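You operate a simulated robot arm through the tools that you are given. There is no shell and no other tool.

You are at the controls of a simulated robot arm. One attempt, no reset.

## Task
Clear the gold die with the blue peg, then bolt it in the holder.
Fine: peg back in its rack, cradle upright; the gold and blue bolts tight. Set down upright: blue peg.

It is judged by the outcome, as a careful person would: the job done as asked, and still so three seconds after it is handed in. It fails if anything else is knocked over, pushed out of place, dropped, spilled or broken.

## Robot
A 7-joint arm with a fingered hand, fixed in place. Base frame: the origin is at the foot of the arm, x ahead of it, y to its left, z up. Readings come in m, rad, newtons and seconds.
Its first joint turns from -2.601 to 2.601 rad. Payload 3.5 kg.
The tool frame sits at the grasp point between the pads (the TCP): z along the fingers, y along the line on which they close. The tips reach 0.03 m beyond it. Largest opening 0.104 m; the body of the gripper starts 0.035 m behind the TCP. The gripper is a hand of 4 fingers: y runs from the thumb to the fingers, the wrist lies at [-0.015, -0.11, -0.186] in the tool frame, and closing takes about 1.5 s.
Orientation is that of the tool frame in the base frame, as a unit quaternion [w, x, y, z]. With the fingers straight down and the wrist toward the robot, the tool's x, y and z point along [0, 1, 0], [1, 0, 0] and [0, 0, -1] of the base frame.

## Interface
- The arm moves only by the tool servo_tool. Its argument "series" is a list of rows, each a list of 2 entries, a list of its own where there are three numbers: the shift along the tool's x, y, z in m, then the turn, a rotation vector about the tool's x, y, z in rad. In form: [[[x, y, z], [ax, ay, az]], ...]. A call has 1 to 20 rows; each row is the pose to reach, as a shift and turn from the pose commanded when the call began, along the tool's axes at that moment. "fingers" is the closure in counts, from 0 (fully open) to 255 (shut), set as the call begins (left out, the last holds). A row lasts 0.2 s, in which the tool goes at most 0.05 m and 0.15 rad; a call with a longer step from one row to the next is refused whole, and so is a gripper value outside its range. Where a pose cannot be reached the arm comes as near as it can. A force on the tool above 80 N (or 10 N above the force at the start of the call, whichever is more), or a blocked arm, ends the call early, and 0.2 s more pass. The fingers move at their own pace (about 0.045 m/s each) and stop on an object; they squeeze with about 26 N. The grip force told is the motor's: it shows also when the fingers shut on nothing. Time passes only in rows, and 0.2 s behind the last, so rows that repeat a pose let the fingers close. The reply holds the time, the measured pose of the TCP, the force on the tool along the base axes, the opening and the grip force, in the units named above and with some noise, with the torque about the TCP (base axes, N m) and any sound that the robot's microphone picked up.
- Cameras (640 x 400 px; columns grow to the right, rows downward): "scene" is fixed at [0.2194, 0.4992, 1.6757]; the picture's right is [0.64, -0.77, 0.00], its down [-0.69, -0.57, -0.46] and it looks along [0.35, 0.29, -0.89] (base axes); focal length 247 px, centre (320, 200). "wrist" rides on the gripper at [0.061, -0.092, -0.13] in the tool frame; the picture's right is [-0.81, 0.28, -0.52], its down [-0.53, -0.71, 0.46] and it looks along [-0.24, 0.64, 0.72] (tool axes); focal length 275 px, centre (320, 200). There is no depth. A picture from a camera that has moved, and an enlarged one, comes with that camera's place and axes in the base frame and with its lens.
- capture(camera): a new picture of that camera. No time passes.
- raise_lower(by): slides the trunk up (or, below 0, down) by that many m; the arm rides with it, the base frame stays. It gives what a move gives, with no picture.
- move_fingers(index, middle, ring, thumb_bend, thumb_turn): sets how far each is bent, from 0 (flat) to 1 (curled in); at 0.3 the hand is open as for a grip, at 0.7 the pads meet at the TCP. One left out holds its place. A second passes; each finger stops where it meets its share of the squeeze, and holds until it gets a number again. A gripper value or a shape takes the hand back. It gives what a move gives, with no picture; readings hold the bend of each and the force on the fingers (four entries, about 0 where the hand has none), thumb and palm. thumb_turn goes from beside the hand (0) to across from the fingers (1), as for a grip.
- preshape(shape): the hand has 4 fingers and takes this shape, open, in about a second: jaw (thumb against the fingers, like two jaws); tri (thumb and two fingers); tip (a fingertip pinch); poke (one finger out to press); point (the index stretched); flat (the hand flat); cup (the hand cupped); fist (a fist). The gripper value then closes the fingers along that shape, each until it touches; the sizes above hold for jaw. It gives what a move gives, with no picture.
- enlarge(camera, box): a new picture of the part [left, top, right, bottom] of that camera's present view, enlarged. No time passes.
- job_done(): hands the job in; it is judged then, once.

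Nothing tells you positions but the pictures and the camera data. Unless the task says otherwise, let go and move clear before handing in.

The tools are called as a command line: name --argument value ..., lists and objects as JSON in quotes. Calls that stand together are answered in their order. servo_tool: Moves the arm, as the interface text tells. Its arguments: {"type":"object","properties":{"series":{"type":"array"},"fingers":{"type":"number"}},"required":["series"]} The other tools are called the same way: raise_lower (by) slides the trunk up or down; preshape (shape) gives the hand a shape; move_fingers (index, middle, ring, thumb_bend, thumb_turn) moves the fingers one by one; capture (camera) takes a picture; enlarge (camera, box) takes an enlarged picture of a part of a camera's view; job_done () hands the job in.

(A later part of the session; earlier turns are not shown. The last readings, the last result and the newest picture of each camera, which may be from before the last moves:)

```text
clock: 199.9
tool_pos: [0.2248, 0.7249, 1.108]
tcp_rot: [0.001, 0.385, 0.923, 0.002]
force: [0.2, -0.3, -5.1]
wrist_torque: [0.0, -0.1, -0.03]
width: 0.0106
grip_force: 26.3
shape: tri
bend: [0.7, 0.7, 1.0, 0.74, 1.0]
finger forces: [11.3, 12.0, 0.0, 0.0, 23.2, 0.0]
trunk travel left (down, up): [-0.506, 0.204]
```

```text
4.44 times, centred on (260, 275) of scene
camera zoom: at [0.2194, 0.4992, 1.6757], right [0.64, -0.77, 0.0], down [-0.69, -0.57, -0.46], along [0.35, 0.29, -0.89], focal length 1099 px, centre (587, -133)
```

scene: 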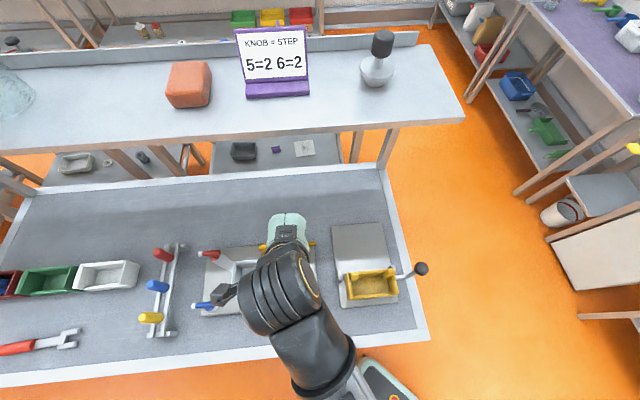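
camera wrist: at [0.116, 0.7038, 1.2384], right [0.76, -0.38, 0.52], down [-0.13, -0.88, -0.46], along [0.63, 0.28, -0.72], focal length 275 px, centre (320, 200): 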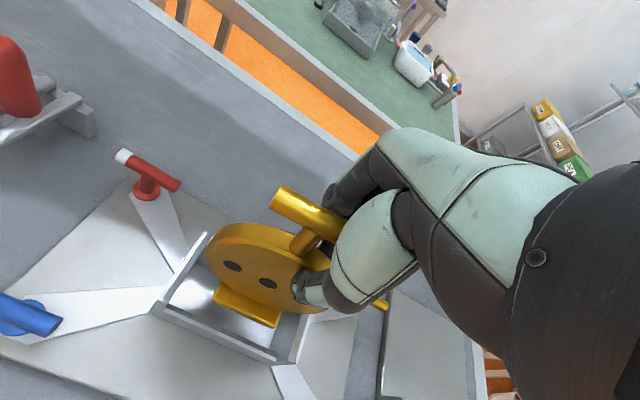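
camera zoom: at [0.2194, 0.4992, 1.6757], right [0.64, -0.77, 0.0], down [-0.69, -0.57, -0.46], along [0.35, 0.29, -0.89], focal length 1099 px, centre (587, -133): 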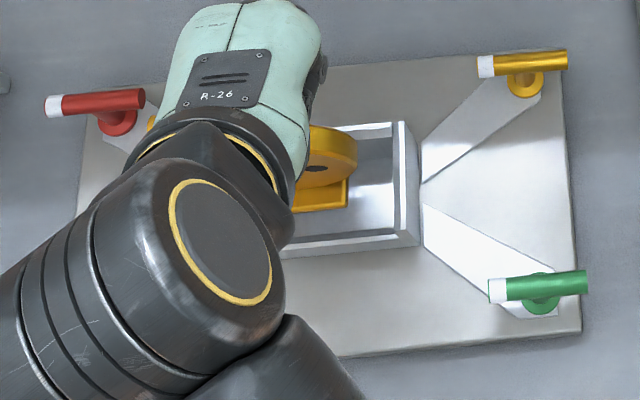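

Both views suggest shifting about 4 mm right; front/back clearance looks fine. I'll shift and lower slowly between the walls.

servo_tool --series '[[[-0.004, 0, 0], [0, 0, 0]], [[-0.004, 0, 0.01], [0, 0, 0]], [[-0.004, 0, 0.02], [0, 0, 0]], [[-0.004, 0, 0.028], [0, 0, 0]]]'

enlarge --camera "wrist" --box '[130, 200, 370, 390]'

enlarge --camera "scene" --box '[230, 240, 310, 310]'

```text
clock: 200.9
tool_pos: [0.2277, 0.7217, 1.0814]
tcp_rot: [0.001, 0.385, 0.923, 0.001]
force: [-0.3, -0.9, -5.4]
wrist_torque: [-0.05, -0.07, 0.03]
width: 0.0107
grip_force: 26.3
shape: tri
bend: [0.7, 0.7, 1.0, 0.74, 1.0]
finger forces: [11.3, 11.9, 0.0, 0.1, 23.2, 0.1]
trunk travel left (down, up): [-0.506, 0.204]
```

```text
2.11 times, centred on (250, 295) of wrist
camera zoom: at [0.1197, 0.701, 1.2111], right [0.76, -0.38, 0.52], down [-0.13, -0.88, -0.46], along [0.63, 0.28, -0.72], focal length 580 px, centre (467, 0)
```

zoom: 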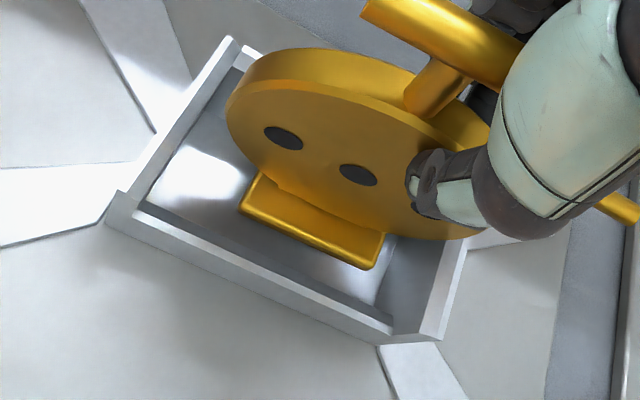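

```text
5.71 times, centred on (270, 275) of scene
camera zoom: at [0.2194, 0.4992, 1.6757], right [0.64, -0.77, 0.0], down [-0.69, -0.57, -0.46], along [0.35, 0.29, -0.89], focal length 1413 px, centre (606, -229)
```

zoom: 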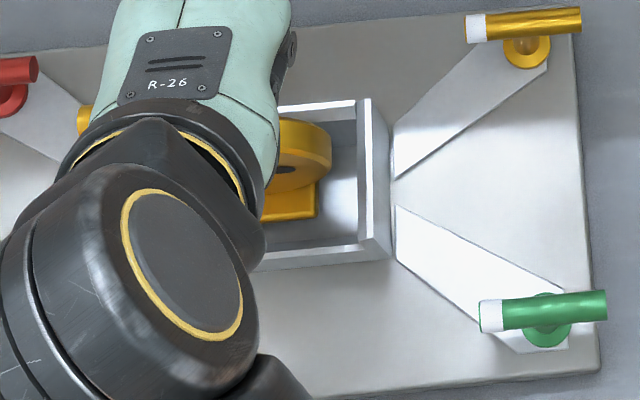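

Comparing both views, the die should go back about 3 mm to the left. Then continue down.

servo_tool --series '[[[0.0035, 0, 0], [0, 0, 0]], [[0.0035, 0, 0.006], [0, 0, 0]], [[0.0035, 0, 0.012], [0, 0, 0]], [[0.0035, 0, 0.018], [0, 0, 0]]]'

enlarge --camera "wrist" --box '[130, 200, 370, 390]'

enlarge --camera "scene" --box '[230, 240, 310, 310]'

```text
clock: 201.9
tool_pos: [0.225, 0.7269, 1.0636]
tcp_rot: [0.002, 0.385, 0.923, 0.001]
force: [-0.5, 0.1, -6.0]
wrist_torque: [0.01, -0.11, 0.02]
width: 0.0109
grip_force: 26.1
shape: tri
bend: [0.7, 0.7, 1.0, 0.74, 1.0]
finger forces: [11.3, 11.9, 0.1, 0.0, 23.3, 0.0]
trunk travel left (down, up): [-0.506, 0.204]
```

```text
2.11 times, centred on (250, 295) of wrist
camera zoom: at [0.1173, 0.7041, 1.1932], right [0.76, -0.38, 0.52], down [-0.13, -0.88, -0.46], along [0.63, 0.28, -0.72], focal length 580 px, centre (467, 0)
```

zoom: 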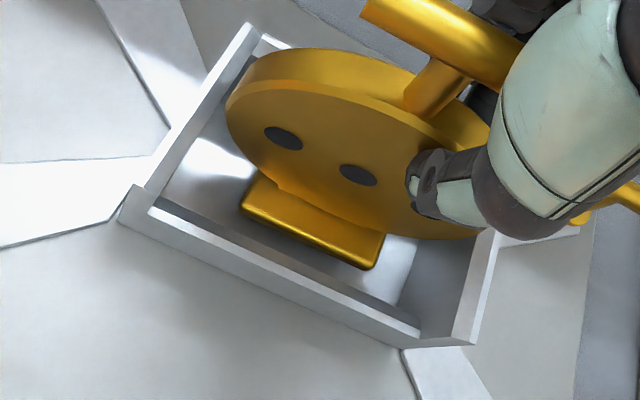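

```text
5.71 times, centred on (270, 275) of scene
camera zoom: at [0.2194, 0.4992, 1.6757], right [0.64, -0.77, 0.0], down [-0.69, -0.57, -0.46], along [0.35, 0.29, -0.89], focal length 1413 px, centre (606, -229)
```

zoom: 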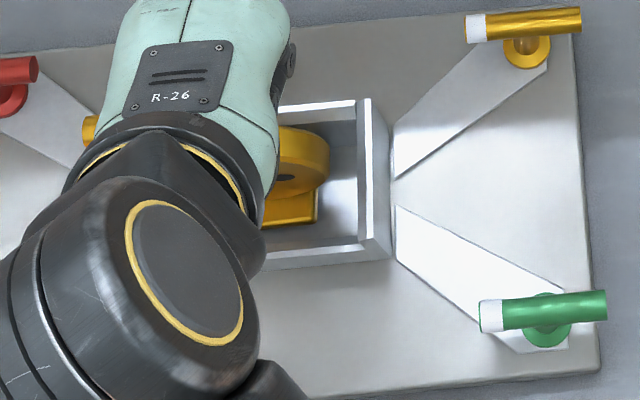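

Well centred now. Lowering to the floor.

servo_tool --series '[[[0, 0, 0.005], [0, 0, 0]], [[0, 0, 0.01], [0, 0, 0]], [[0, 0, 0.014], [0, 0, 0]]]'

servo_tool --series '[[[0, 0, 0.003], [0, 0, 0]], [[0, 0, 0.006], [0, 0, 0]]]'

```text
clock: 202.7
tool_pos: [0.226, 0.7237, 1.0494]
tcp_rot: [0.002, 0.385, 0.923, 0.001]
force: [1.3, -2.4, -0.2]
wrist_torque: [-0.02, -0.05, 0.01]
width: 0.0107
grip_force: 25.9
shape: tri
bend: [0.7, 0.7, 1.0, 0.74, 1.0]
finger forces: [12.0, 12.0, 0.1, 0.1, 24.1, 0.0]
trunk travel left (down, up): [-0.506, 0.204]
```

```text
clock: 203.3
tool_pos: [0.2259, 0.7228, 1.0459]
tcp_rot: [0.002, 0.385, 0.923, 0.005]
force: [5.4, -3.1, 18.3]
wrist_torque: [0.02, 0.29, 0.05]
width: 0.0116
grip_force: 26.5
shape: tri
bend: [0.7, 0.7, 1.0, 0.74, 1.0]
finger forces: [13.9, 12.6, 7.7, 0.0, 26.8, 0.1]
trunk travel left (down, up): [-0.506, 0.204]
```

The die is on the nest floor. I'll ease the pressure and look before releasing.

servo_tool --series '[[[0, 0, -0.004], [0, 0, 0]], [[0, 0, -0.004], [0, 0, 0]]]'

enlarge --camera "wrist" --box '[130, 200, 370, 390]'

enlarge --camera "scene" --box '[230, 240, 310, 310]'

```text
clock: 203.9
tool_pos: [0.2263, 0.7233, 1.0468]
tcp_rot: [0.001, 0.385, 0.923, 0.001]
force: [1.7, -0.9, 3.7]
wrist_torque: [0.06, 0.08, 0.01]
width: 0.0113
grip_force: 25.8
shape: tri
bend: [0.7, 0.7, 0.99, 0.74, 1.0]
finger forces: [13.4, 12.2, 2.3, 0.0, 25.3, 0.0]
trunk travel left (down, up): [-0.506, 0.204]
```

```text
2.11 times, centred on (250, 295) of wrist
camera zoom: at [0.117, 0.7029, 1.1774], right [0.76, -0.38, 0.52], down [-0.13, -0.88, -0.46], along [0.63, 0.28, -0.72], focal length 580 px, centre (467, 0)
```

zoom: 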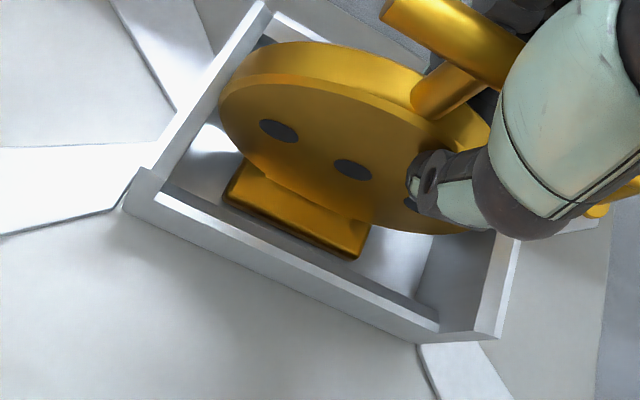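

```text
5.71 times, centred on (270, 275) of scene
camera zoom: at [0.2194, 0.4992, 1.6757], right [0.64, -0.77, 0.0], down [-0.69, -0.57, -0.46], along [0.35, 0.29, -0.89], focal length 1413 px, centre (606, -229)
```

zoom: 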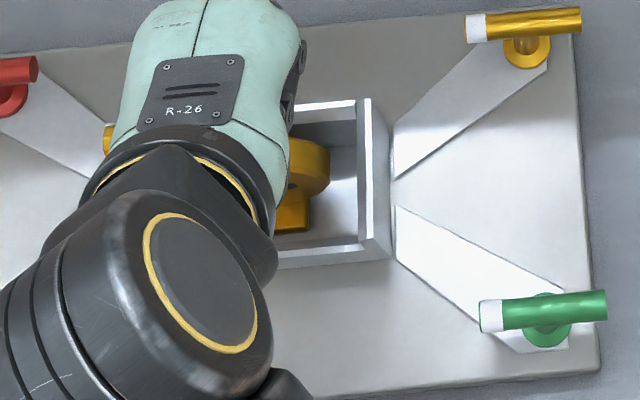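

The die sits a bit close to the left wall (14 mm gap at right). I'll lift 1 cm, shift 6 mm right, and lower again.

servo_tool --series '[[[0, 0, -0.006], [0, 0, 0]], [[0, 0, -0.012], [0, 0, 0]], [[-0.006, 0, -0.012], [0, 0, 0]], [[-0.006, 0, -0.004], [0, 0, 0]], [[-0.006, 0, 0.0], [0, 0, 0]]]'

enlarge --camera "wrist" --box '[130, 200, 370, 390]'

enlarge --camera "scene" --box '[230, 240, 310, 310]'

```text
clock: 205.1
tool_pos: [0.2304, 0.7192, 1.0479]
tcp_rot: [0.002, 0.385, 0.923, 0.003]
force: [2.6, -1.5, 6.2]
wrist_torque: [-0.06, 0.0, 0.02]
width: 0.0111
grip_force: 25.3
shape: tri
bend: [0.7, 0.7, 1.0, 0.74, 1.0]
finger forces: [12.8, 12.8, 0.9, 0.0, 25.3, 0.0]
trunk travel left (down, up): [-0.506, 0.204]
```

```text
2.11 times, centred on (250, 295) of wrist
camera zoom: at [0.1215, 0.6983, 1.1787], right [0.76, -0.39, 0.52], down [-0.13, -0.88, -0.46], along [0.63, 0.28, -0.72], focal length 580 px, centre (467, 0)
```

zoom: 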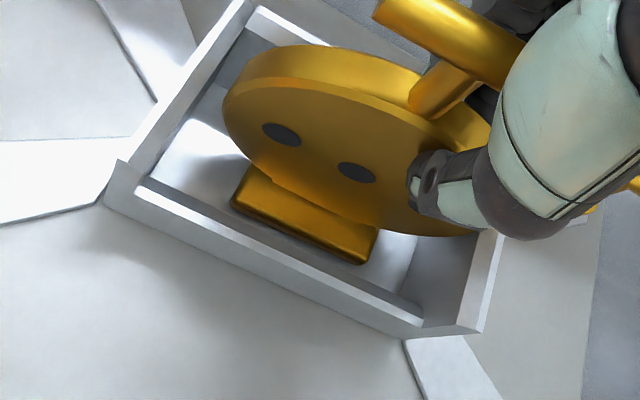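

```text
5.71 times, centred on (270, 275) of scene
camera zoom: at [0.2194, 0.4992, 1.6757], right [0.64, -0.77, 0.0], down [-0.69, -0.57, -0.46], along [0.35, 0.29, -0.89], focal length 1413 px, centre (606, -229)
```

zoom: 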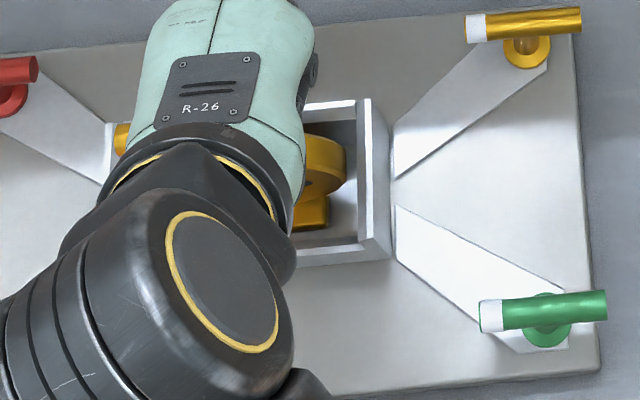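

Centred with about 7–8 mm on each side. Releasing and rising.

servo_tool --series '[[[0, 0, 0], [0, 0, 0]], [[0, 0, 0], [0, 0, 0]], [[0, 0, 0], [0, 0, 0]], [[0, 0, 0], [0, 0, 0]], [[0, 0, 0], [0, 0, 0]], [[0, 0, 0], [0, 0, 0]], [[0, 0, 0], [0, 0, 0]]]' --fingers 0

servo_tool --series '[[[0, 0, -0.02], [0, 0, 0]], [[0, 0, -0.05], [0, 0, 0]], [[0, 0, -0.09], [0, 0, 0]], [[0, -0.03, -0.12], [0, 0, 0]], [[0, -0.07, -0.13], [0, 0, 0]]]'

capture --camera "wrist"

enlarge --camera "wrist" --box '[100, 150, 380, 350]'

enlarge --camera "scene" --box '[190, 230, 330, 320]'

```text
clock: 206.7
tool_pos: [0.229, 0.7207, 1.0468]
tcp_rot: [0.002, 0.386, 0.923, 0.002]
force: [0.0, -1.5, 1.3]
wrist_torque: [0.04, -0.01, -0.04]
width: 0.1037
grip_force: 0.0
shape: tri
bend: [0.3, 0.3, 0.99, 0.3, 0.98]
finger forces: [0.0, 0.0, 1.3, 0.0, 0.0, 0.1]
trunk travel left (down, up): [-0.506, 0.204]
```

```text
clock: 207.9
tool_pos: [0.1795, 0.6705, 1.177]
tcp_rot: [0.002, 0.385, 0.923, 0.002]
force: [0.8, -0.1, -0.4]
wrist_torque: [-0.01, 0.03, 0.01]
width: 0.1035
grip_force: 0.0
shape: tri
bend: [0.3, 0.3, 0.99, 0.3, 0.98]
finger forces: [0.0, 0.0, 0.1, 0.1, 0.0, 0.0]
trunk travel left (down, up): [-0.506, 0.204]
```

```text
taken
camera wrist: at [0.0708, 0.6483, 1.3075], right [0.76, -0.38, 0.52], down [-0.13, -0.88, -0.46], along [0.63, 0.28, -0.72], focal length 275 px, centre (320, 200)
```

wrist: 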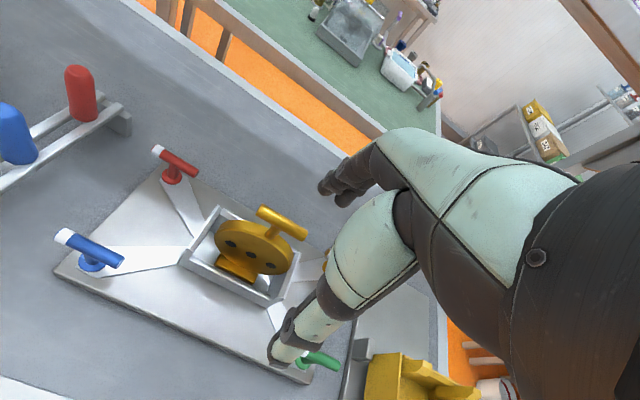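

```text
2.00 times, centred on (240, 250) of wrist
camera zoom: at [0.0708, 0.6483, 1.3075], right [0.76, -0.38, 0.52], down [-0.13, -0.88, -0.46], along [0.63, 0.28, -0.72], focal length 551 px, centre (480, 100)
```

zoom: 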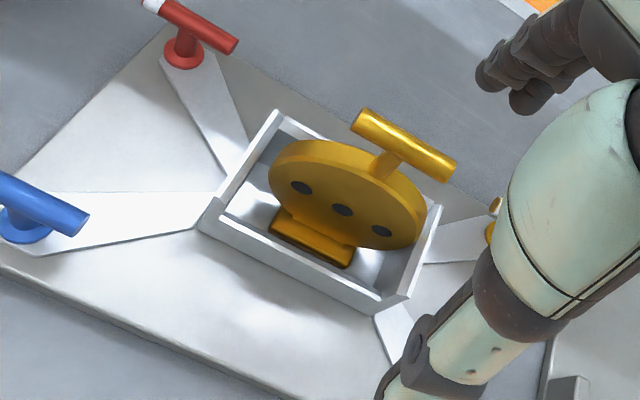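

```text
4.44 times, centred on (260, 275) of scene
camera zoom: at [0.2194, 0.4992, 1.6757], right [0.64, -0.77, 0.0], down [-0.69, -0.57, -0.46], along [0.35, 0.29, -0.89], focal length 1099 px, centre (587, -133)
```

zoom: 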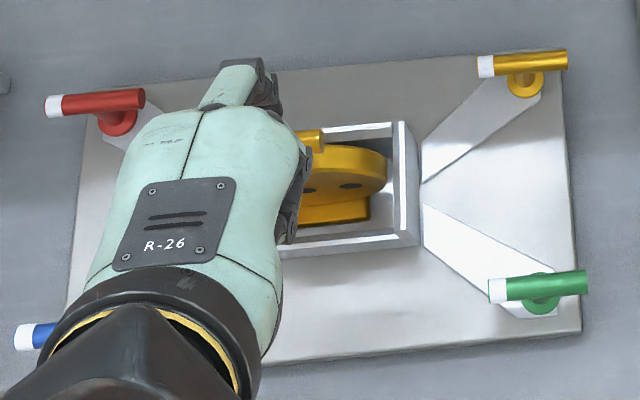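

The die stands neatly in the holder. Now the gold bolt: its handle centre is about (0.361, 0.670, 0.967). I'll move above it for a check.

preshape --shape "jaw"

servo_tool --series '[[[-0.032, 0.02, 0], [0, 0, -0.02]], [[-0.064, 0.05, 0], [0, 0, -0.04]], [[-0.096, 0.08, 0], [0, 0, -0.06]], [[-0.1279, 0.11, 0.01], [0, 0, -0.06]], [[-0.1279, 0.1284, 0.045], [0, 0, -0.06]], [[-0.1279, 0.1284, 0.09], [0, 0, -0.06]], [[-0.1279, 0.1284, 0.117], [0, 0, -0.06]], [[-0.1279, 0.1284, 0.117], [0, 0, -0.06]]]'

capture --camera "wrist"

enlarge --camera "wrist" --box '[160, 180, 360, 320]'

enlarge --camera "scene" --box '[200, 230, 330, 320]'

```text
clock: 208.8
tool_pos: [0.1801, 0.6702, 1.1777]
tcp_rot: [0.002, 0.385, 0.923, 0.002]
force: [0.2, -0.5, 0.7]
wrist_torque: [0.03, 0.0, 0.01]
width: 0.1038
grip_force: 0.1
shape: jaw
bend: [0.3, 0.3, 0.3, 0.3, 0.98]
finger forces: [0.0, 0.1, 0.0, 0.1, 0.1, 0.1]
trunk travel left (down, up): [-0.506, 0.204]
```

```text
clock: 210.6
tool_pos: [0.3612, 0.6693, 1.0614]
tcp_rot: [0.001, 0.358, 0.934, 0.002]
force: [0.4, 0.7, 0.7]
wrist_torque: [0.0, 0.02, -0.03]
width: 0.1037
grip_force: 0.0
shape: jaw
bend: [0.3, 0.3, 0.3, 0.3, 0.98]
finger forces: [0.0, 0.1, 0.0, 0.0, 0.1, 0.0]
trunk travel left (down, up): [-0.506, 0.204]
```

```text
taken
camera wrist: at [0.2544, 0.6419, 1.1908], right [0.78, -0.34, 0.52], down [-0.08, -0.89, -0.46], along [0.61, 0.32, -0.72], focal length 275 px, centre (320, 200)
```

wrist: 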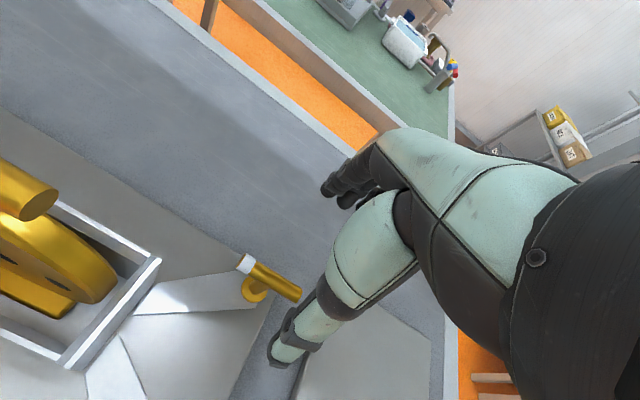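

```text
2.86 times, centred on (260, 250) of wrist
camera zoom: at [0.2544, 0.6419, 1.1908], right [0.78, -0.34, 0.52], down [-0.08, -0.89, -0.46], along [0.61, 0.32, -0.72], focal length 786 px, centre (491, 57)
```

zoom: 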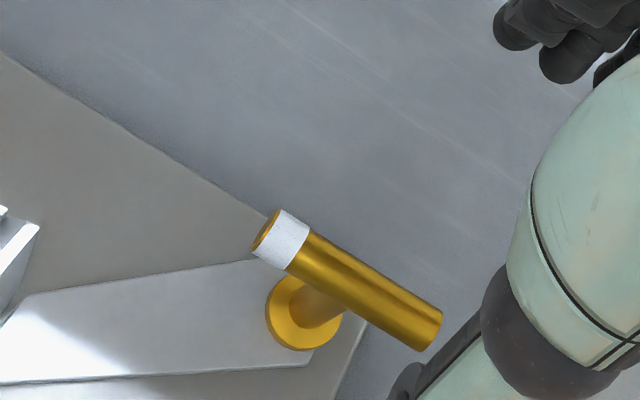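

```text
4.44 times, centred on (265, 275) of scene
camera zoom: at [0.2194, 0.4992, 1.6757], right [0.64, -0.77, 0.0], down [-0.69, -0.57, -0.46], along [0.35, 0.29, -0.89], focal length 1099 px, centre (564, -133)
```

zoom: 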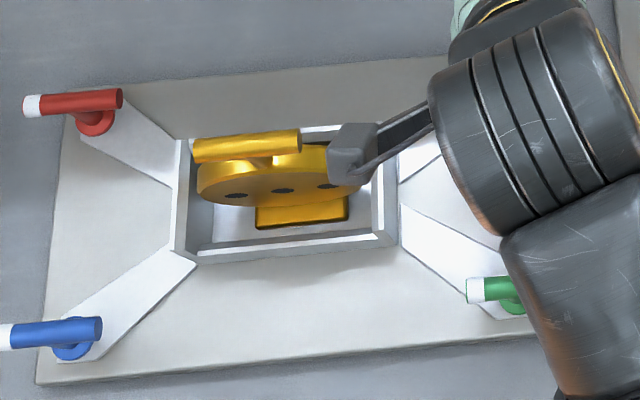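

The handle is exactly under the hand, and its centre coincides with the bolt axis. Descending and gripping it.

servo_tool --series '[[[0.002, -0.0005, 0.03], [0, 0, 0]], [[0.002, -0.0005, 0.06], [0, 0, 0]], [[0.002, -0.0005, 0.085], [0, 0, 0]], [[0.002, -0.0005, 0.096], [0, 0, 0]]]'

servo_tool --series '[[[0, 0, 0], [0, 0, 0]], [[0, 0, 0], [0, 0, 0]], [[0, 0, 0], [0, 0, 0]], [[0, 0, 0], [0, 0, 0]], [[0, 0, 0], [0, 0, 0]], [[0, 0, 0], [0, 0, 0]], [[0, 0, 0], [0, 0, 0]], [[0, 0, 0], [0, 0, 0]], [[0, 0, 0], [0, 0, 0]]]' --fingers 255

enlarge --camera "wrist" --box '[200, 150, 400, 300]'

```text
clock: 211.6
tool_pos: [0.3603, 0.6725, 0.963]
tcp_rot: [0.002, 0.358, 0.934, 0.003]
force: [0.0, -0.5, -1.0]
wrist_torque: [0.0, 0.02, -0.02]
width: 0.104
grip_force: 0.1
shape: jaw
bend: [0.3, 0.3, 0.3, 0.3, 0.98]
finger forces: [0.0, 0.1, 0.0, 0.0, 0.0, 0.1]
trunk travel left (down, up): [-0.506, 0.204]
```

```text
clock: 213.6
tool_pos: [0.3595, 0.6711, 0.964]
tcp_rot: [0.002, 0.357, 0.934, 0.002]
force: [-3.3, -2.6, -2.8]
wrist_torque: [-0.07, 0.08, 0.0]
width: 0.0047
grip_force: 26.5
shape: jaw
bend: [0.71, 0.7, 0.7, 0.73, 1.0]
finger forces: [12.8, 5.6, 0.0, 0.0, 23.6, 0.0]
trunk travel left (down, up): [-0.506, 0.204]
```

```text
2.67 times, centred on (300, 225) of wrist
camera zoom: at [0.2524, 0.6436, 1.0945], right [0.78, -0.34, 0.52], down [-0.08, -0.89, -0.46], along [0.61, 0.32, -0.72], focal length 734 px, centre (373, 133)
```

zoom: 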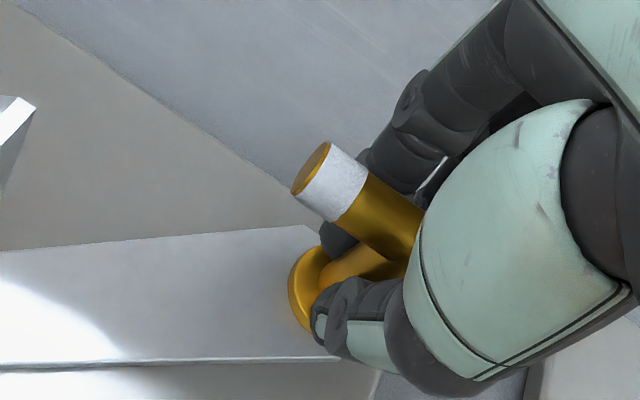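

Gripped. Turning clockwise (seen from above) slowly, watching the torque.

servo_tool --series '[[[0, 0, 0], [0, 0, 0.1]], [[0, 0, 0], [0, 0, 0.2]], [[0, 0, 0], [0, 0, 0.3]], [[0, 0, 0], [0, 0, 0.4]]]'

enlarge --camera "wrist" --box '[200, 150, 400, 300]'

```text
clock: 214.6
tool_pos: [0.3592, 0.6724, 0.9638]
tcp_rot: [0.002, 0.536, 0.844, 0.002]
force: [-5.2, -2.9, -6.8]
wrist_torque: [-0.04, 0.12, 0.02]
width: 0.0047
grip_force: 26.5
shape: jaw
bend: [0.71, 0.7, 0.7, 0.73, 1.0]
finger forces: [12.9, 6.8, 0.1, 0.0, 24.0, 0.0]
trunk travel left (down, up): [-0.506, 0.204]
```

```text
2.67 times, centred on (300, 225) of wrist
camera zoom: at [0.25, 0.688, 1.0948], right [0.59, -0.62, 0.52], down [-0.42, -0.78, -0.46], along [0.69, 0.05, -0.72], focal length 734 px, centre (373, 133)
```

zoom: 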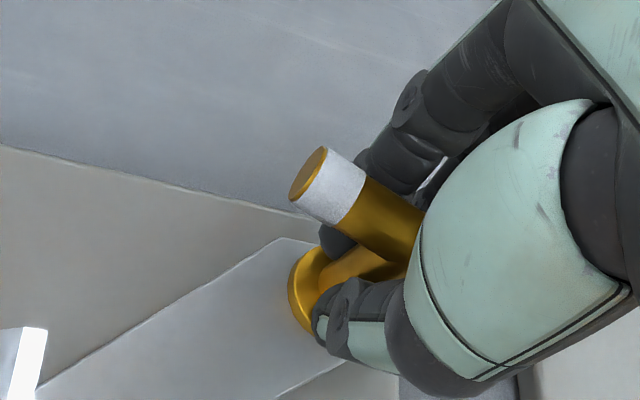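

It turns freely with the hand (almost no torque yet). Continuing clockwise.

servo_tool --series '[[[0, 0, 0], [0, 0, 0.12]], [[0, 0, 0], [0, 0, 0.24]], [[0, 0, 0], [0, 0, 0.36]], [[0, 0, 0], [0, 0, 0.48]], [[0, 0, 0], [0, 0, 0.6]], [[0, 0, 0], [0, 0, 0.72]]]'

enlarge --camera "wrist" --box '[200, 150, 400, 300]'

enlarge --camera "scene" --box '[200, 230, 330, 320]'

```text
clock: 216.0
tool_pos: [0.3594, 0.6712, 0.9638]
tcp_rot: [0.001, 0.799, 0.601, 0.003]
force: [-5.3, 3.0, -5.8]
wrist_torque: [0.12, 0.1, -0.01]
width: 0.0044
grip_force: 25.3
shape: jaw
bend: [0.71, 0.7, 0.7, 0.73, 1.0]
finger forces: [14.4, 6.9, 0.0, 0.1, 24.5, 0.0]
trunk travel left (down, up): [-0.506, 0.204]
```

```text
2.67 times, centred on (300, 225) of wrist
camera zoom: at [0.288, 0.7564, 1.095], right [0.04, -0.86, 0.52], down [-0.83, -0.31, -0.46], along [0.56, -0.41, -0.72], focal length 734 px, centre (373, 133)
```

zoom: 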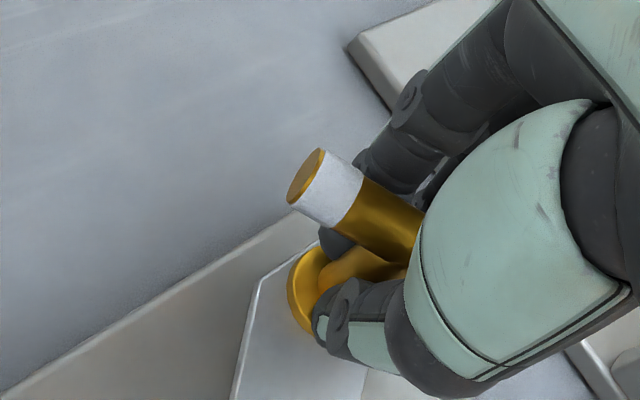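

```text
4.44 times, centred on (265, 275) of scene
camera zoom: at [0.2194, 0.4992, 1.6757], right [0.64, -0.77, 0.0], down [-0.69, -0.57, -0.46], along [0.35, 0.29, -0.89], focal length 1099 px, centre (564, -133)
```

zoom: 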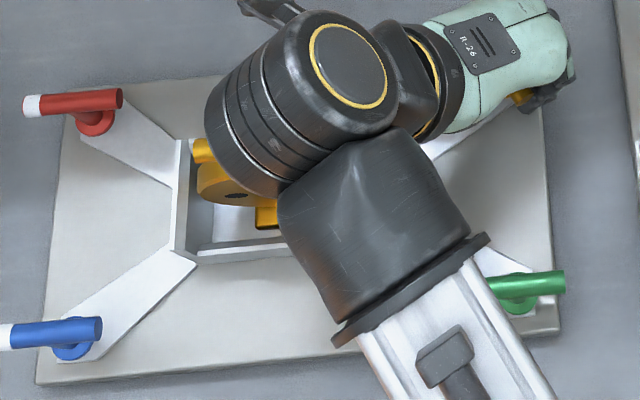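

Still free after about 64°. I'll turn a little more and check for a stop.

servo_tool --series '[[[0, 0, 0], [0, 0, 0.07]], [[0, 0, 0], [0, 0, 0.14]], [[0, 0, 0], [0, 0, 0.2]]]'

enlarge --camera "wrist" --box '[200, 150, 400, 300]'

```text
clock: 216.8
tool_pos: [0.3602, 0.6717, 0.9642]
tcp_rot: [0.001, 0.855, 0.518, 0.002]
force: [-6.2, 6.8, -4.6]
wrist_torque: [0.15, 0.15, 0.04]
width: 0.0043
grip_force: 26.5
shape: jaw
bend: [0.71, 0.7, 0.7, 0.73, 1.0]
finger forces: [14.6, 6.7, 0.0, 0.1, 25.2, 0.0]
trunk travel left (down, up): [-0.506, 0.204]
```

```text
2.67 times, centred on (300, 225) of wrist
camera zoom: at [0.3064, 0.769, 1.0951], right [-0.13, -0.85, 0.52], down [-0.88, -0.14, -0.46], along [0.46, -0.51, -0.72], focal length 734 px, centre (373, 133)
```

zoom: 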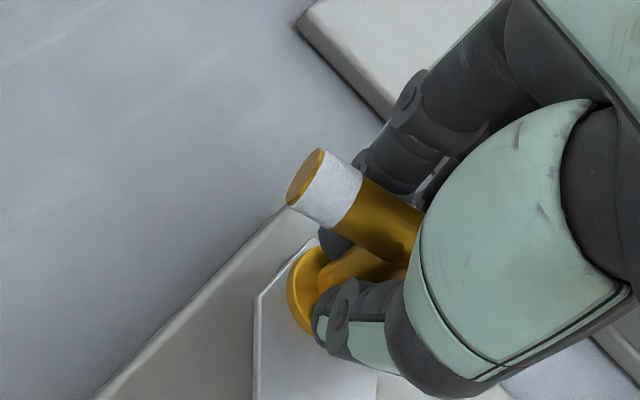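

servo_tool --series '[[[0, 0, 0], [0, 0, 0.08]], [[0, 0, 0], [0, 0, 0.16]], [[0, 0, 0], [0, 0, 0.24]]]'

capture --camera "scene"

```text
clock: 217.6
tool_pos: [0.3597, 0.6722, 0.9651]
tcp_rot: [0.001, 0.911, 0.411, 0.003]
force: [-3.8, 8.4, -2.8]
wrist_torque: [0.19, 0.06, 0.01]
width: 0.0047
grip_force: 25.6
shape: jaw
bend: [0.71, 0.7, 0.7, 0.73, 1.0]
finger forces: [15.4, 6.6, 0.1, 0.0, 25.5, 0.0]
trunk travel left (down, up): [-0.506, 0.204]
```

```text
taken
```

scene: 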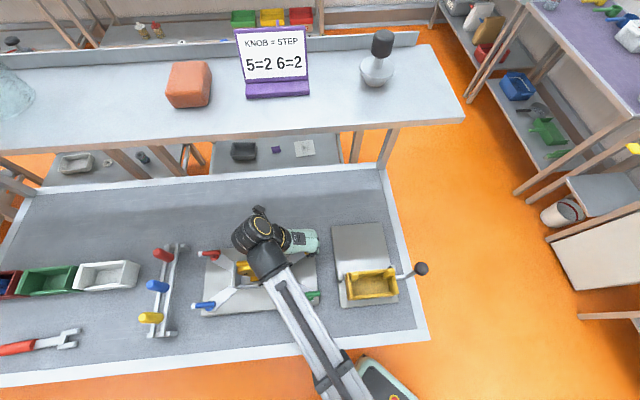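

90° turned and still free. The arm still has range, so I'll continue.

servo_tool --series '[[[0, 0, 0], [0, 0, 0.09]], [[0, 0, 0], [0, 0, 0.18]], [[0, 0, 0], [0, 0, 0.27]], [[0, 0, 0], [0, 0, 0.36]]]'

enlarge --camera "wrist" --box '[200, 150, 400, 300]'

```text
clock: 218.3
tool_pos: [0.3681, 0.6709, 0.9519]
tcp_rot: [-0.011, 0.946, 0.324, 0.014]
force: [-21.7, 8.9, 36.5]
wrist_torque: [0.47, 0.91, -0.1]
width: 0.0078
grip_force: 26.4
shape: jaw
bend: [0.73, 0.71, 0.7, 0.73, 1.0]
finger forces: [5.9, 13.1, 0.0, 0.0, 49.7, 0.1]
out of reach, approached as far as the arm can: row 2, 3
trunk travel left (down, up): [-0.506, 0.204]
stopped in row 3: the force on the tool passed its limit at 105 N (the readings are from after the stop); the commanded pose is now the measured one
```

```text
2.67 times, centred on (300, 225) of wrist
camera zoom: at [0.3584, 0.7776, 1.087], right [-0.48, -0.73, 0.49], down [-0.85, 0.25, -0.46], along [0.22, -0.64, -0.74], focal length 734 px, centre (373, 133)
```

zoom: 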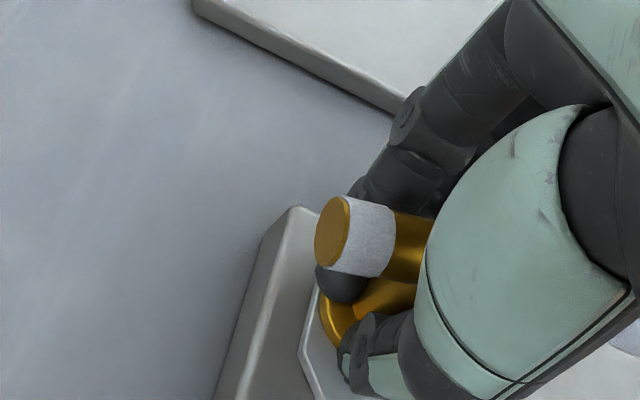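

I've reached the arm's limit at about 95–100° of turn. I'll release, rise and look at the handle.

servo_tool --series '[[[0, 0, 0], [0, 0, 0]], [[0, 0, 0], [0, 0, 0]], [[0, 0, 0], [0, 0, 0]], [[0, 0, 0], [0, 0, 0]], [[0, 0, 0], [0, 0, 0]], [[0, 0, 0], [0, 0, 0]]]' --fingers 0

servo_tool --series '[[[0, 0, -0.03], [0, 0, 0]], [[0, 0, -0.06], [0, 0, 0]], [[0, 0, -0.09], [0, 0, 0]], [[0, 0, -0.12], [0, 0, 0]]]'

capture --camera "wrist"

enlarge --camera "scene" --box '[200, 230, 330, 320]'

```text
clock: 219.7
tool_pos: [0.3733, 0.671, 0.9472]
tcp_rot: [-0.01, 0.946, 0.323, 0.011]
force: [0.0, -0.1, 0.6]
wrist_torque: [0.05, 0.04, -0.03]
width: 0.104
grip_force: 0.1
shape: jaw
bend: [0.3, 0.3, 0.3, 0.28, 0.98]
finger forces: [0.0, 0.0, 0.0, 0.1, 0.6, 0.1]
trunk travel left (down, up): [-0.506, 0.204]
```

```text
clock: 220.7
tool_pos: [0.4065, 0.6674, 1.0253]
tcp_rot: [-0.027, 0.94, 0.34, 0.03]
force: [0.2, 0.4, 1.1]
wrist_torque: [0.0, -0.01, -0.01]
width: 0.1037
grip_force: 0.1
shape: jaw
bend: [0.3, 0.3, 0.3, 0.3, 0.98]
finger forces: [0.0, 0.0, 0.0, 0.0, 0.0, 0.0]
out of reach, approached as far as the arm can: row 1, 2, 3, 4
trunk travel left (down, up): [-0.506, 0.204]
```

```text
taken
camera wrist: at [0.3907, 0.7679, 1.1632], right [-0.47, -0.76, 0.45], down [-0.85, 0.24, -0.47], along [0.25, -0.6, -0.76], focal length 275 px, centre (320, 200)
```

wrist: 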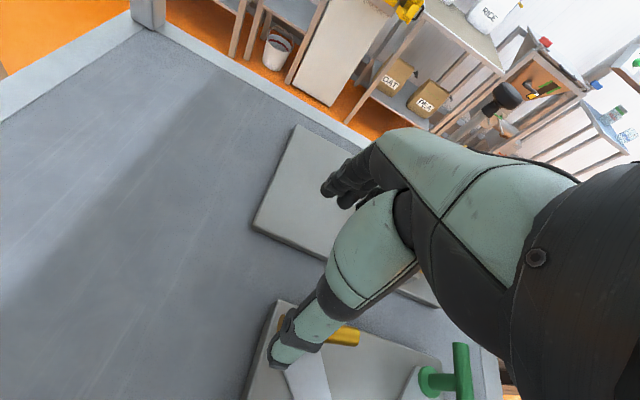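

```text
4.44 times, centred on (265, 275) of scene
camera zoom: at [0.2194, 0.4992, 1.6757], right [0.64, -0.77, 0.0], down [-0.69, -0.57, -0.46], along [0.35, 0.29, -0.89], focal length 1099 px, centre (564, -133)
```

zoom: 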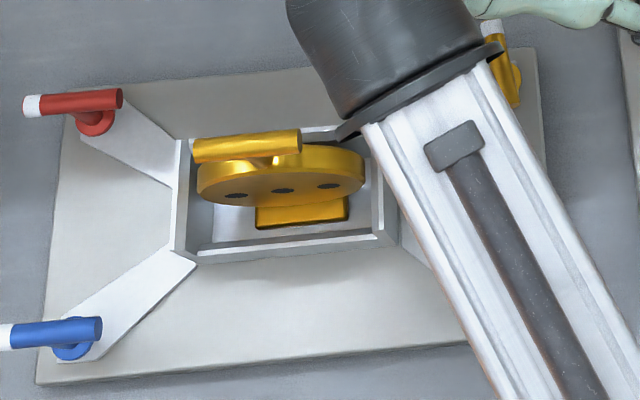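

The gold handle has turned 90° clockwise (white tip now pointing away). There was no stop yet, so I'll take a second stroke starting from the other side of the wrist's range. First I'll rotate the hand around.

servo_tool --series '[[[-0.01, 0, -0.01], [0, 0, -0.14]], [[-0.02, 0, -0.02], [0, 0, -0.28]], [[-0.03, 0, -0.03], [0, 0, -0.42]], [[-0.03, 0, -0.04], [0, 0, -0.56]], [[-0.03, 0, -0.05], [0, 0, -0.7]], [[-0.03, 0, -0.06], [0, 0, -0.84]], [[-0.03, 0, -0.07], [0, 0, -0.98]], [[-0.03, 0, -0.08], [0, 0, -1.12]], [[-0.03, 0, -0.09], [0, 0, -1.26]], [[-0.03, 0, -0.1], [0, 0, -1.4]], [[-0.03, 0, -0.1], [0, 0, -1.54]], [[-0.03, 0, -0.1], [0, 0, -1.66]]]'

capture --camera "wrist"

enlarge --camera "scene" --box '[200, 230, 330, 320]'

```text
clock: 223.3
tool_pos: [0.3806, 0.6421, 1.1213]
tcp_rot: [0.005, 0.381, 0.923, 0.041]
force: [-0.3, 0.6, -0.3]
wrist_torque: [0.0, 0.02, 0.01]
width: 0.1041
grip_force: 0.0
shape: jaw
bend: [0.3, 0.3, 0.3, 0.3, 0.98]
finger forces: [0.0, 0.0, 0.0, 0.0, 0.1, 0.0]
trunk travel left (down, up): [-0.506, 0.204]
```

```text
taken
camera wrist: at [0.2669, 0.612, 1.2469], right [0.75, -0.42, 0.52], down [-0.11, -0.85, -0.52], along [0.66, 0.33, -0.68], focal length 275 px, centre (320, 200)
```

wrist: 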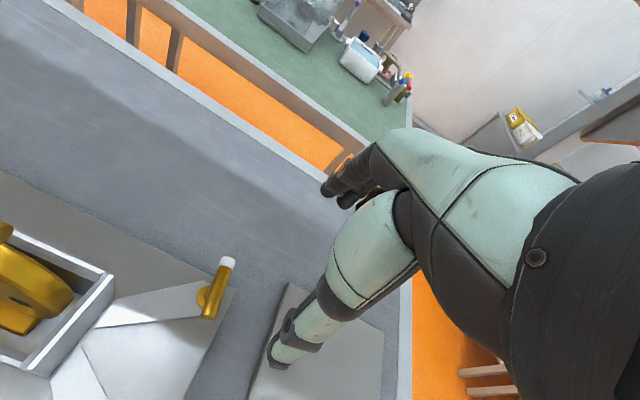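

```text
4.44 times, centred on (265, 275) of scene
camera zoom: at [0.2194, 0.4992, 1.6757], right [0.64, -0.77, 0.0], down [-0.69, -0.57, -0.46], along [0.35, 0.29, -0.89], focal length 1099 px, centre (564, -133)
```

zoom: 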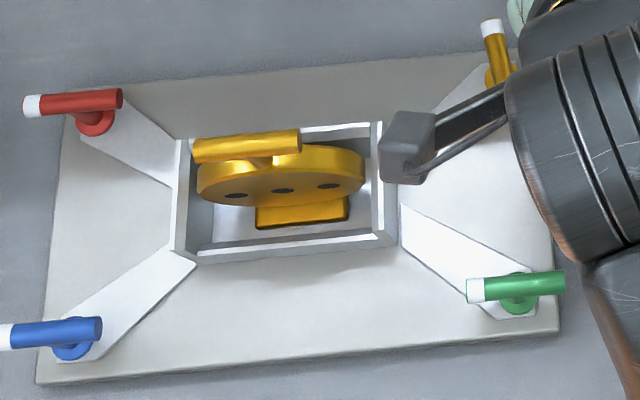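

servo_tool --series '[[[0.017, 0.003, 0], [0.04, -0.011, 0]], [[0.0349, 0.0067, 0], [0.0795, -0.0219, 0]], [[0.0349, 0.0067, 0], [0.0795, -0.0219, 0]]]'

servo_tool --series '[[[0, 0, 0], [0, 0, -0.14]], [[0, 0, 0], [0, 0, -0.28]], [[0, 0, 0], [0, 0, -0.42]], [[0, 0, 0.01], [0, 0, -0.56]], [[0, 0, 0.02], [0, 0, -0.7]], [[0, 0, 0.03], [0, 0, -0.84]], [[0, 0, 0.04], [0, 0, -0.98]], [[0, 0, 0.05], [0, 0, -1.12]], [[0, 0, 0.055], [0, 0, -1.26]], [[0, 0, 0.06], [0, 0, -1.4]], [[0, 0, 0.06], [0, 0, -1.48]]]'

capture --camera "wrist"

enlarge --camera "wrist" --box '[160, 180, 360, 320]'

```text
clock: 224.1
tool_pos: [0.3575, 0.6729, 1.123]
tcp_rot: [-0.001, 0.384, 0.923, -0.002]
force: [-0.5, 0.6, -0.1]
wrist_torque: [0.03, 0.04, -0.01]
width: 0.104
grip_force: 0.1
shape: jaw
bend: [0.3, 0.3, 0.3, 0.3, 0.98]
finger forces: [0.0, 0.1, 0.1, 0.1, 0.0, 0.1]
trunk travel left (down, up): [-0.506, 0.204]
```

```text
clock: 226.5
tool_pos: [0.3608, 0.6715, 1.0628]
tcp_rot: [-0.001, -0.341, 0.94, 0.001]
force: [0.0, -0.3, 0.9]
wrist_torque: [0.05, 0.04, 0.01]
width: 0.1039
grip_force: 0.1
shape: jaw
bend: [0.3, 0.3, 0.3, 0.3, 0.98]
finger forces: [0.1, 0.0, 0.0, 0.0, 0.0, 0.1]
trunk travel left (down, up): [-0.506, 0.204]
```

```text
taken
camera wrist: at [0.3721, 0.5626, 1.1942], right [0.45, 0.73, 0.52], down [0.86, -0.21, -0.46], along [-0.23, 0.65, -0.72], focal length 275 px, centre (320, 200)
```

wrist: 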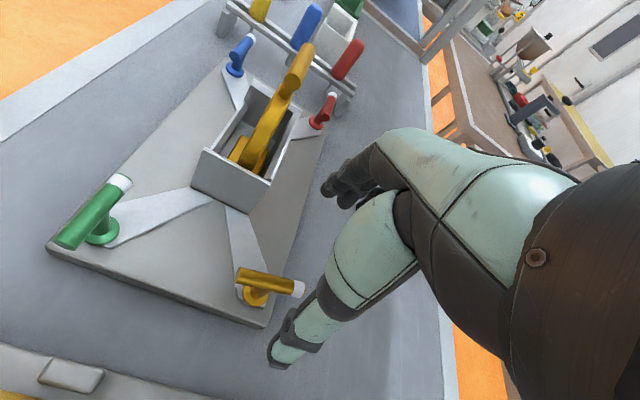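

```text
2.86 times, centred on (260, 250) of wrist
camera zoom: at [0.3721, 0.5626, 1.1942], right [0.45, 0.73, 0.52], down [0.86, -0.21, -0.46], along [-0.23, 0.65, -0.72], focal length 786 px, centre (491, 57)
```

zoom: 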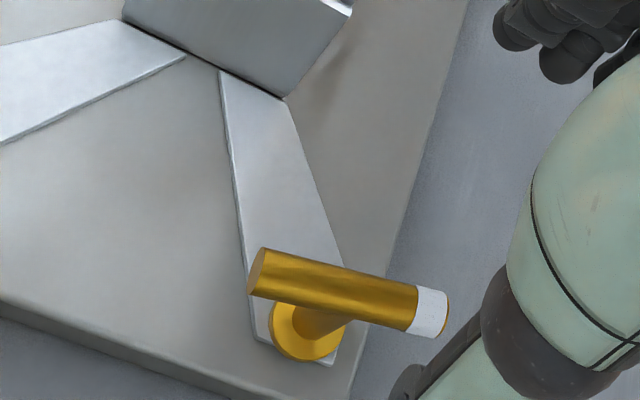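

Aligned for a second stroke. Descending, gripping and turning further clockwise.

servo_tool --series '[[[0, -0.001, 0.03], [0, 0, -0.05]], [[0, -0.001, 0.06], [0, 0, -0.08]], [[0, -0.001, 0.085], [0, 0, -0.08]], [[0, -0.001, 0.098], [0, 0, -0.08]]]'

servo_tool --series '[[[0, 0, 0], [0, 0, 0]], [[0, 0, 0], [0, 0, 0]], [[0, 0, 0], [0, 0, 0]], [[0, 0, 0], [0, 0, 0]], [[0, 0, 0], [0, 0, 0]], [[0, 0, 0], [0, 0, 0]], [[0, 0, 0], [0, 0, 0]], [[0, 0, 0], [0, 0, 0]], [[0, 0, 0], [0, 0, 0]]]' --fingers 255

enlarge --camera "wrist" --box '[200, 150, 400, 300]'

```text
clock: 227.5
tool_pos: [0.3603, 0.6714, 0.9658]
tcp_rot: [-0.002, -0.378, 0.926, 0.001]
force: [0.3, -1.0, -0.1]
wrist_torque: [-0.02, 0.01, 0.03]
width: 0.104
grip_force: 0.1
shape: jaw
bend: [0.3, 0.3, 0.3, 0.3, 0.98]
finger forces: [0.0, 0.0, 0.1, 0.0, 0.1, 0.0]
trunk travel left (down, up): [-0.506, 0.204]
```

```text
clock: 229.5
tool_pos: [0.3615, 0.6705, 0.9661]
tcp_rot: [-0.001, -0.377, 0.926, 0.0]
force: [1.1, -4.4, -3.6]
wrist_torque: [-0.09, 0.0, 0.04]
width: 0.0049
grip_force: 26.2
shape: jaw
bend: [0.71, 0.7, 0.7, 0.73, 1.0]
finger forces: [12.8, 6.2, 0.4, 0.0, 23.2, 0.0]
trunk travel left (down, up): [-0.506, 0.204]
```

```text
2.67 times, centred on (300, 225) of wrist
camera zoom: at [0.3814, 0.5622, 1.096], right [0.39, 0.76, 0.52], down [0.88, -0.14, -0.46], along [-0.28, 0.63, -0.72], focal length 734 px, centre (373, 133)
```

zoom: 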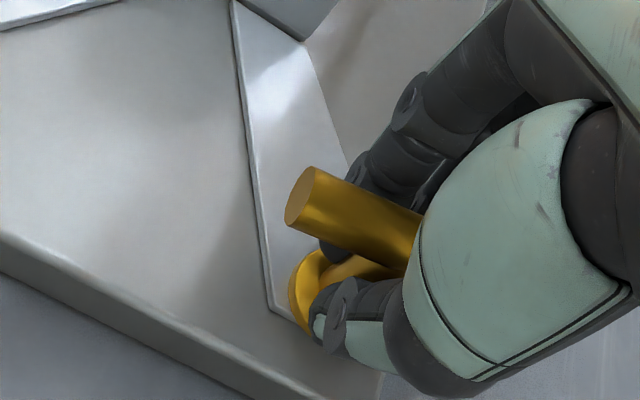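

Gripped. Turning clockwise in steps, watching the torque.

servo_tool --series '[[[0, 0, 0], [0, 0, 0.1]], [[0, 0, 0], [0, 0, 0.2]], [[0, 0, 0], [0, 0, 0.3]], [[0, 0, 0], [0, 0, 0.4]]]'

servo_tool --series '[[[0, 0, 0], [0, 0, 0.1]], [[0, 0, 0], [0, 0, 0.2]], [[0, 0, 0], [0, 0, 0.3]], [[0, 0, 0], [0, 0, 0.4]]]'

servo_tool --series '[[[0, 0, 0], [0, 0, 0.1]], [[0, 0, 0], [0, 0, 0.2]], [[0, 0, 0], [0, 0, 0.3]], [[0, 0, 0], [0, 0, 0.4]]]'

enlarge --camera "wrist" --box '[200, 150, 400, 300]'

```text
clock: 230.5
tool_pos: [0.3606, 0.67, 0.9655]
tcp_rot: [-0.002, -0.184, 0.983, 0.001]
force: [1.6, -3.1, -5.4]
wrist_torque: [-0.14, -0.01, 0.02]
width: 0.0046
grip_force: 25.7
shape: jaw
bend: [0.71, 0.7, 0.7, 0.73, 1.0]
finger forces: [12.5, 7.1, 1.5, 0.0, 23.6, 0.0]
trunk travel left (down, up): [-0.506, 0.204]
```

```text
clock: 231.5
tool_pos: [0.3603, 0.6708, 0.9654]
tcp_rot: [-0.002, 0.014, 1.0, 0.0]
force: [0.2, -4.2, -4.3]
wrist_torque: [-0.09, 0.07, 0.08]
width: 0.0048
grip_force: 25.8
shape: jaw
bend: [0.71, 0.7, 0.7, 0.73, 1.0]
finger forces: [12.8, 8.2, 2.2, 0.0, 23.8, 0.0]
trunk travel left (down, up): [-0.506, 0.204]
```

```text
clock: 232.5
tool_pos: [0.3598, 0.6724, 0.966]
tcp_rot: [-0.002, 0.213, 0.977, -0.001]
force: [-2.2, -0.7, -5.1]
wrist_torque: [-0.07, 0.07, 0.18]
width: 0.0045
grip_force: 25.8
shape: jaw
bend: [0.71, 0.7, 0.7, 0.73, 1.0]
finger forces: [13.4, 8.6, 3.6, 0.0, 23.9, 0.0]
trunk travel left (down, up): [-0.506, 0.204]
```

```text
2.67 times, centred on (300, 225) of wrist
camera zoom: at [0.2663, 0.6138, 1.0965], right [0.85, -0.09, 0.51], down [0.19, -0.87, -0.46], along [0.49, 0.49, -0.73], focal length 734 px, centre (373, 133)
```

zoom: 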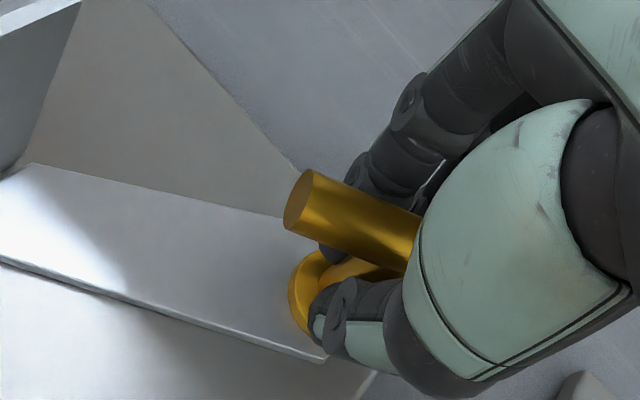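

The torque is starting to rise (0.02 → 0.08 → 0.18 N·m). Continuing.

servo_tool --series '[[[0, 0, 0], [0, 0, 0.1]], [[0, 0, 0], [0, 0, 0.2]], [[0, 0, 0], [0, 0, 0.3]]]'

servo_tool --series '[[[0, 0, 0], [0, 0, 0.1]], [[0, 0, 0], [0, 0, 0.2]], [[0, 0, 0], [0, 0, 0.3]]]'

servo_tool --series '[[[0, 0, 0], [0, 0, 0.1]], [[0, 0, 0], [0, 0, 0.2]], [[0, 0, 0], [0, 0, 0.3]]]'

enlarge --camera "wrist" --box '[200, 150, 400, 300]'

```text
clock: 233.3
tool_pos: [0.3591, 0.6716, 0.965]
tcp_rot: [-0.001, 0.356, 0.934, -0.001]
force: [-4.3, 1.9, -4.5]
wrist_torque: [-0.05, 0.12, 0.16]
width: 0.0044
grip_force: 26.3
shape: jaw
bend: [0.71, 0.7, 0.7, 0.73, 1.0]
finger forces: [14.5, 8.7, 3.9, 0.0, 24.2, 0.1]
trunk travel left (down, up): [-0.506, 0.204]
```

```text
clock: 234.1
tool_pos: [0.3596, 0.6728, 0.965]
tcp_rot: [0.0, 0.491, 0.871, 0.001]
force: [-6.6, 7.5, -3.3]
wrist_torque: [0.09, 0.22, 0.23]
width: 0.0047
grip_force: 25.2
shape: jaw
bend: [0.71, 0.7, 0.7, 0.73, 1.0]
finger forces: [16.9, 7.2, 4.3, 0.1, 24.9, 0.1]
trunk travel left (down, up): [-0.506, 0.204]
```

```text
clock: 234.9
tool_pos: [0.3597, 0.6729, 0.9656]
tcp_rot: [-0.001, 0.616, 0.787, -0.002]
force: [-7.0, 14.6, -2.8]
wrist_torque: [0.3, 0.26, 0.29]
width: 0.0047
grip_force: 26.1
shape: jaw
bend: [0.71, 0.7, 0.64, 0.73, 1.0]
finger forces: [21.1, 6.9, 4.6, 0.0, 25.9, 0.0]
trunk travel left (down, up): [-0.506, 0.204]
```

```text
2.67 times, centred on (300, 225) of wrist
camera zoom: at [0.2564, 0.7104, 1.0962], right [0.46, -0.72, 0.52], down [-0.57, -0.69, -0.45], along [0.68, -0.08, -0.73], focal length 734 px, centre (373, 133)
```

zoom: 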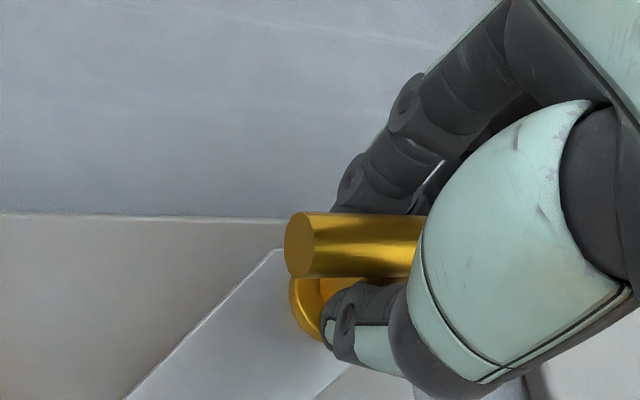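

The handle is now resisting: it lags the hand and torque is up to 0.29 N·m after about half a turn. A little more to make sure it's tight.

servo_tool --series '[[[0, 0, 0], [0, 0, 0.08]], [[0, 0, 0], [0, 0, 0.16]], [[0, 0, 0], [0, 0, 0.24]]]'

enlarge --camera "wrist" --box '[200, 150, 400, 300]'

```text
clock: 235.7
tool_pos: [0.3611, 0.673, 0.9656]
tcp_rot: [-0.001, 0.707, 0.708, -0.001]
force: [-2.5, 19.6, -0.2]
wrist_torque: [0.44, 0.21, 0.32]
width: 0.0048
grip_force: 26.6
shape: jaw
bend: [0.71, 0.7, 0.58, 0.73, 1.0]
finger forces: [26.5, 9.9, 4.1, 0.1, 25.4, 0.0]
trunk travel left (down, up): [-0.506, 0.204]
```

```text
2.67 times, centred on (300, 225) of wrist
camera zoom: at [0.2684, 0.7345, 1.0958], right [0.28, -0.81, 0.52], down [-0.71, -0.53, -0.45], along [0.64, -0.24, -0.73], focal length 734 px, centre (373, 133)
```

zoom: 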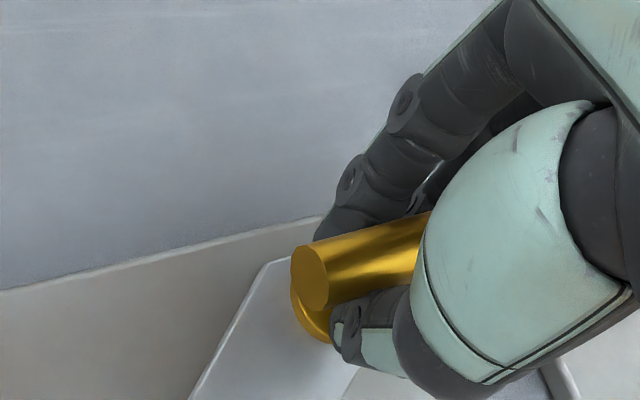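

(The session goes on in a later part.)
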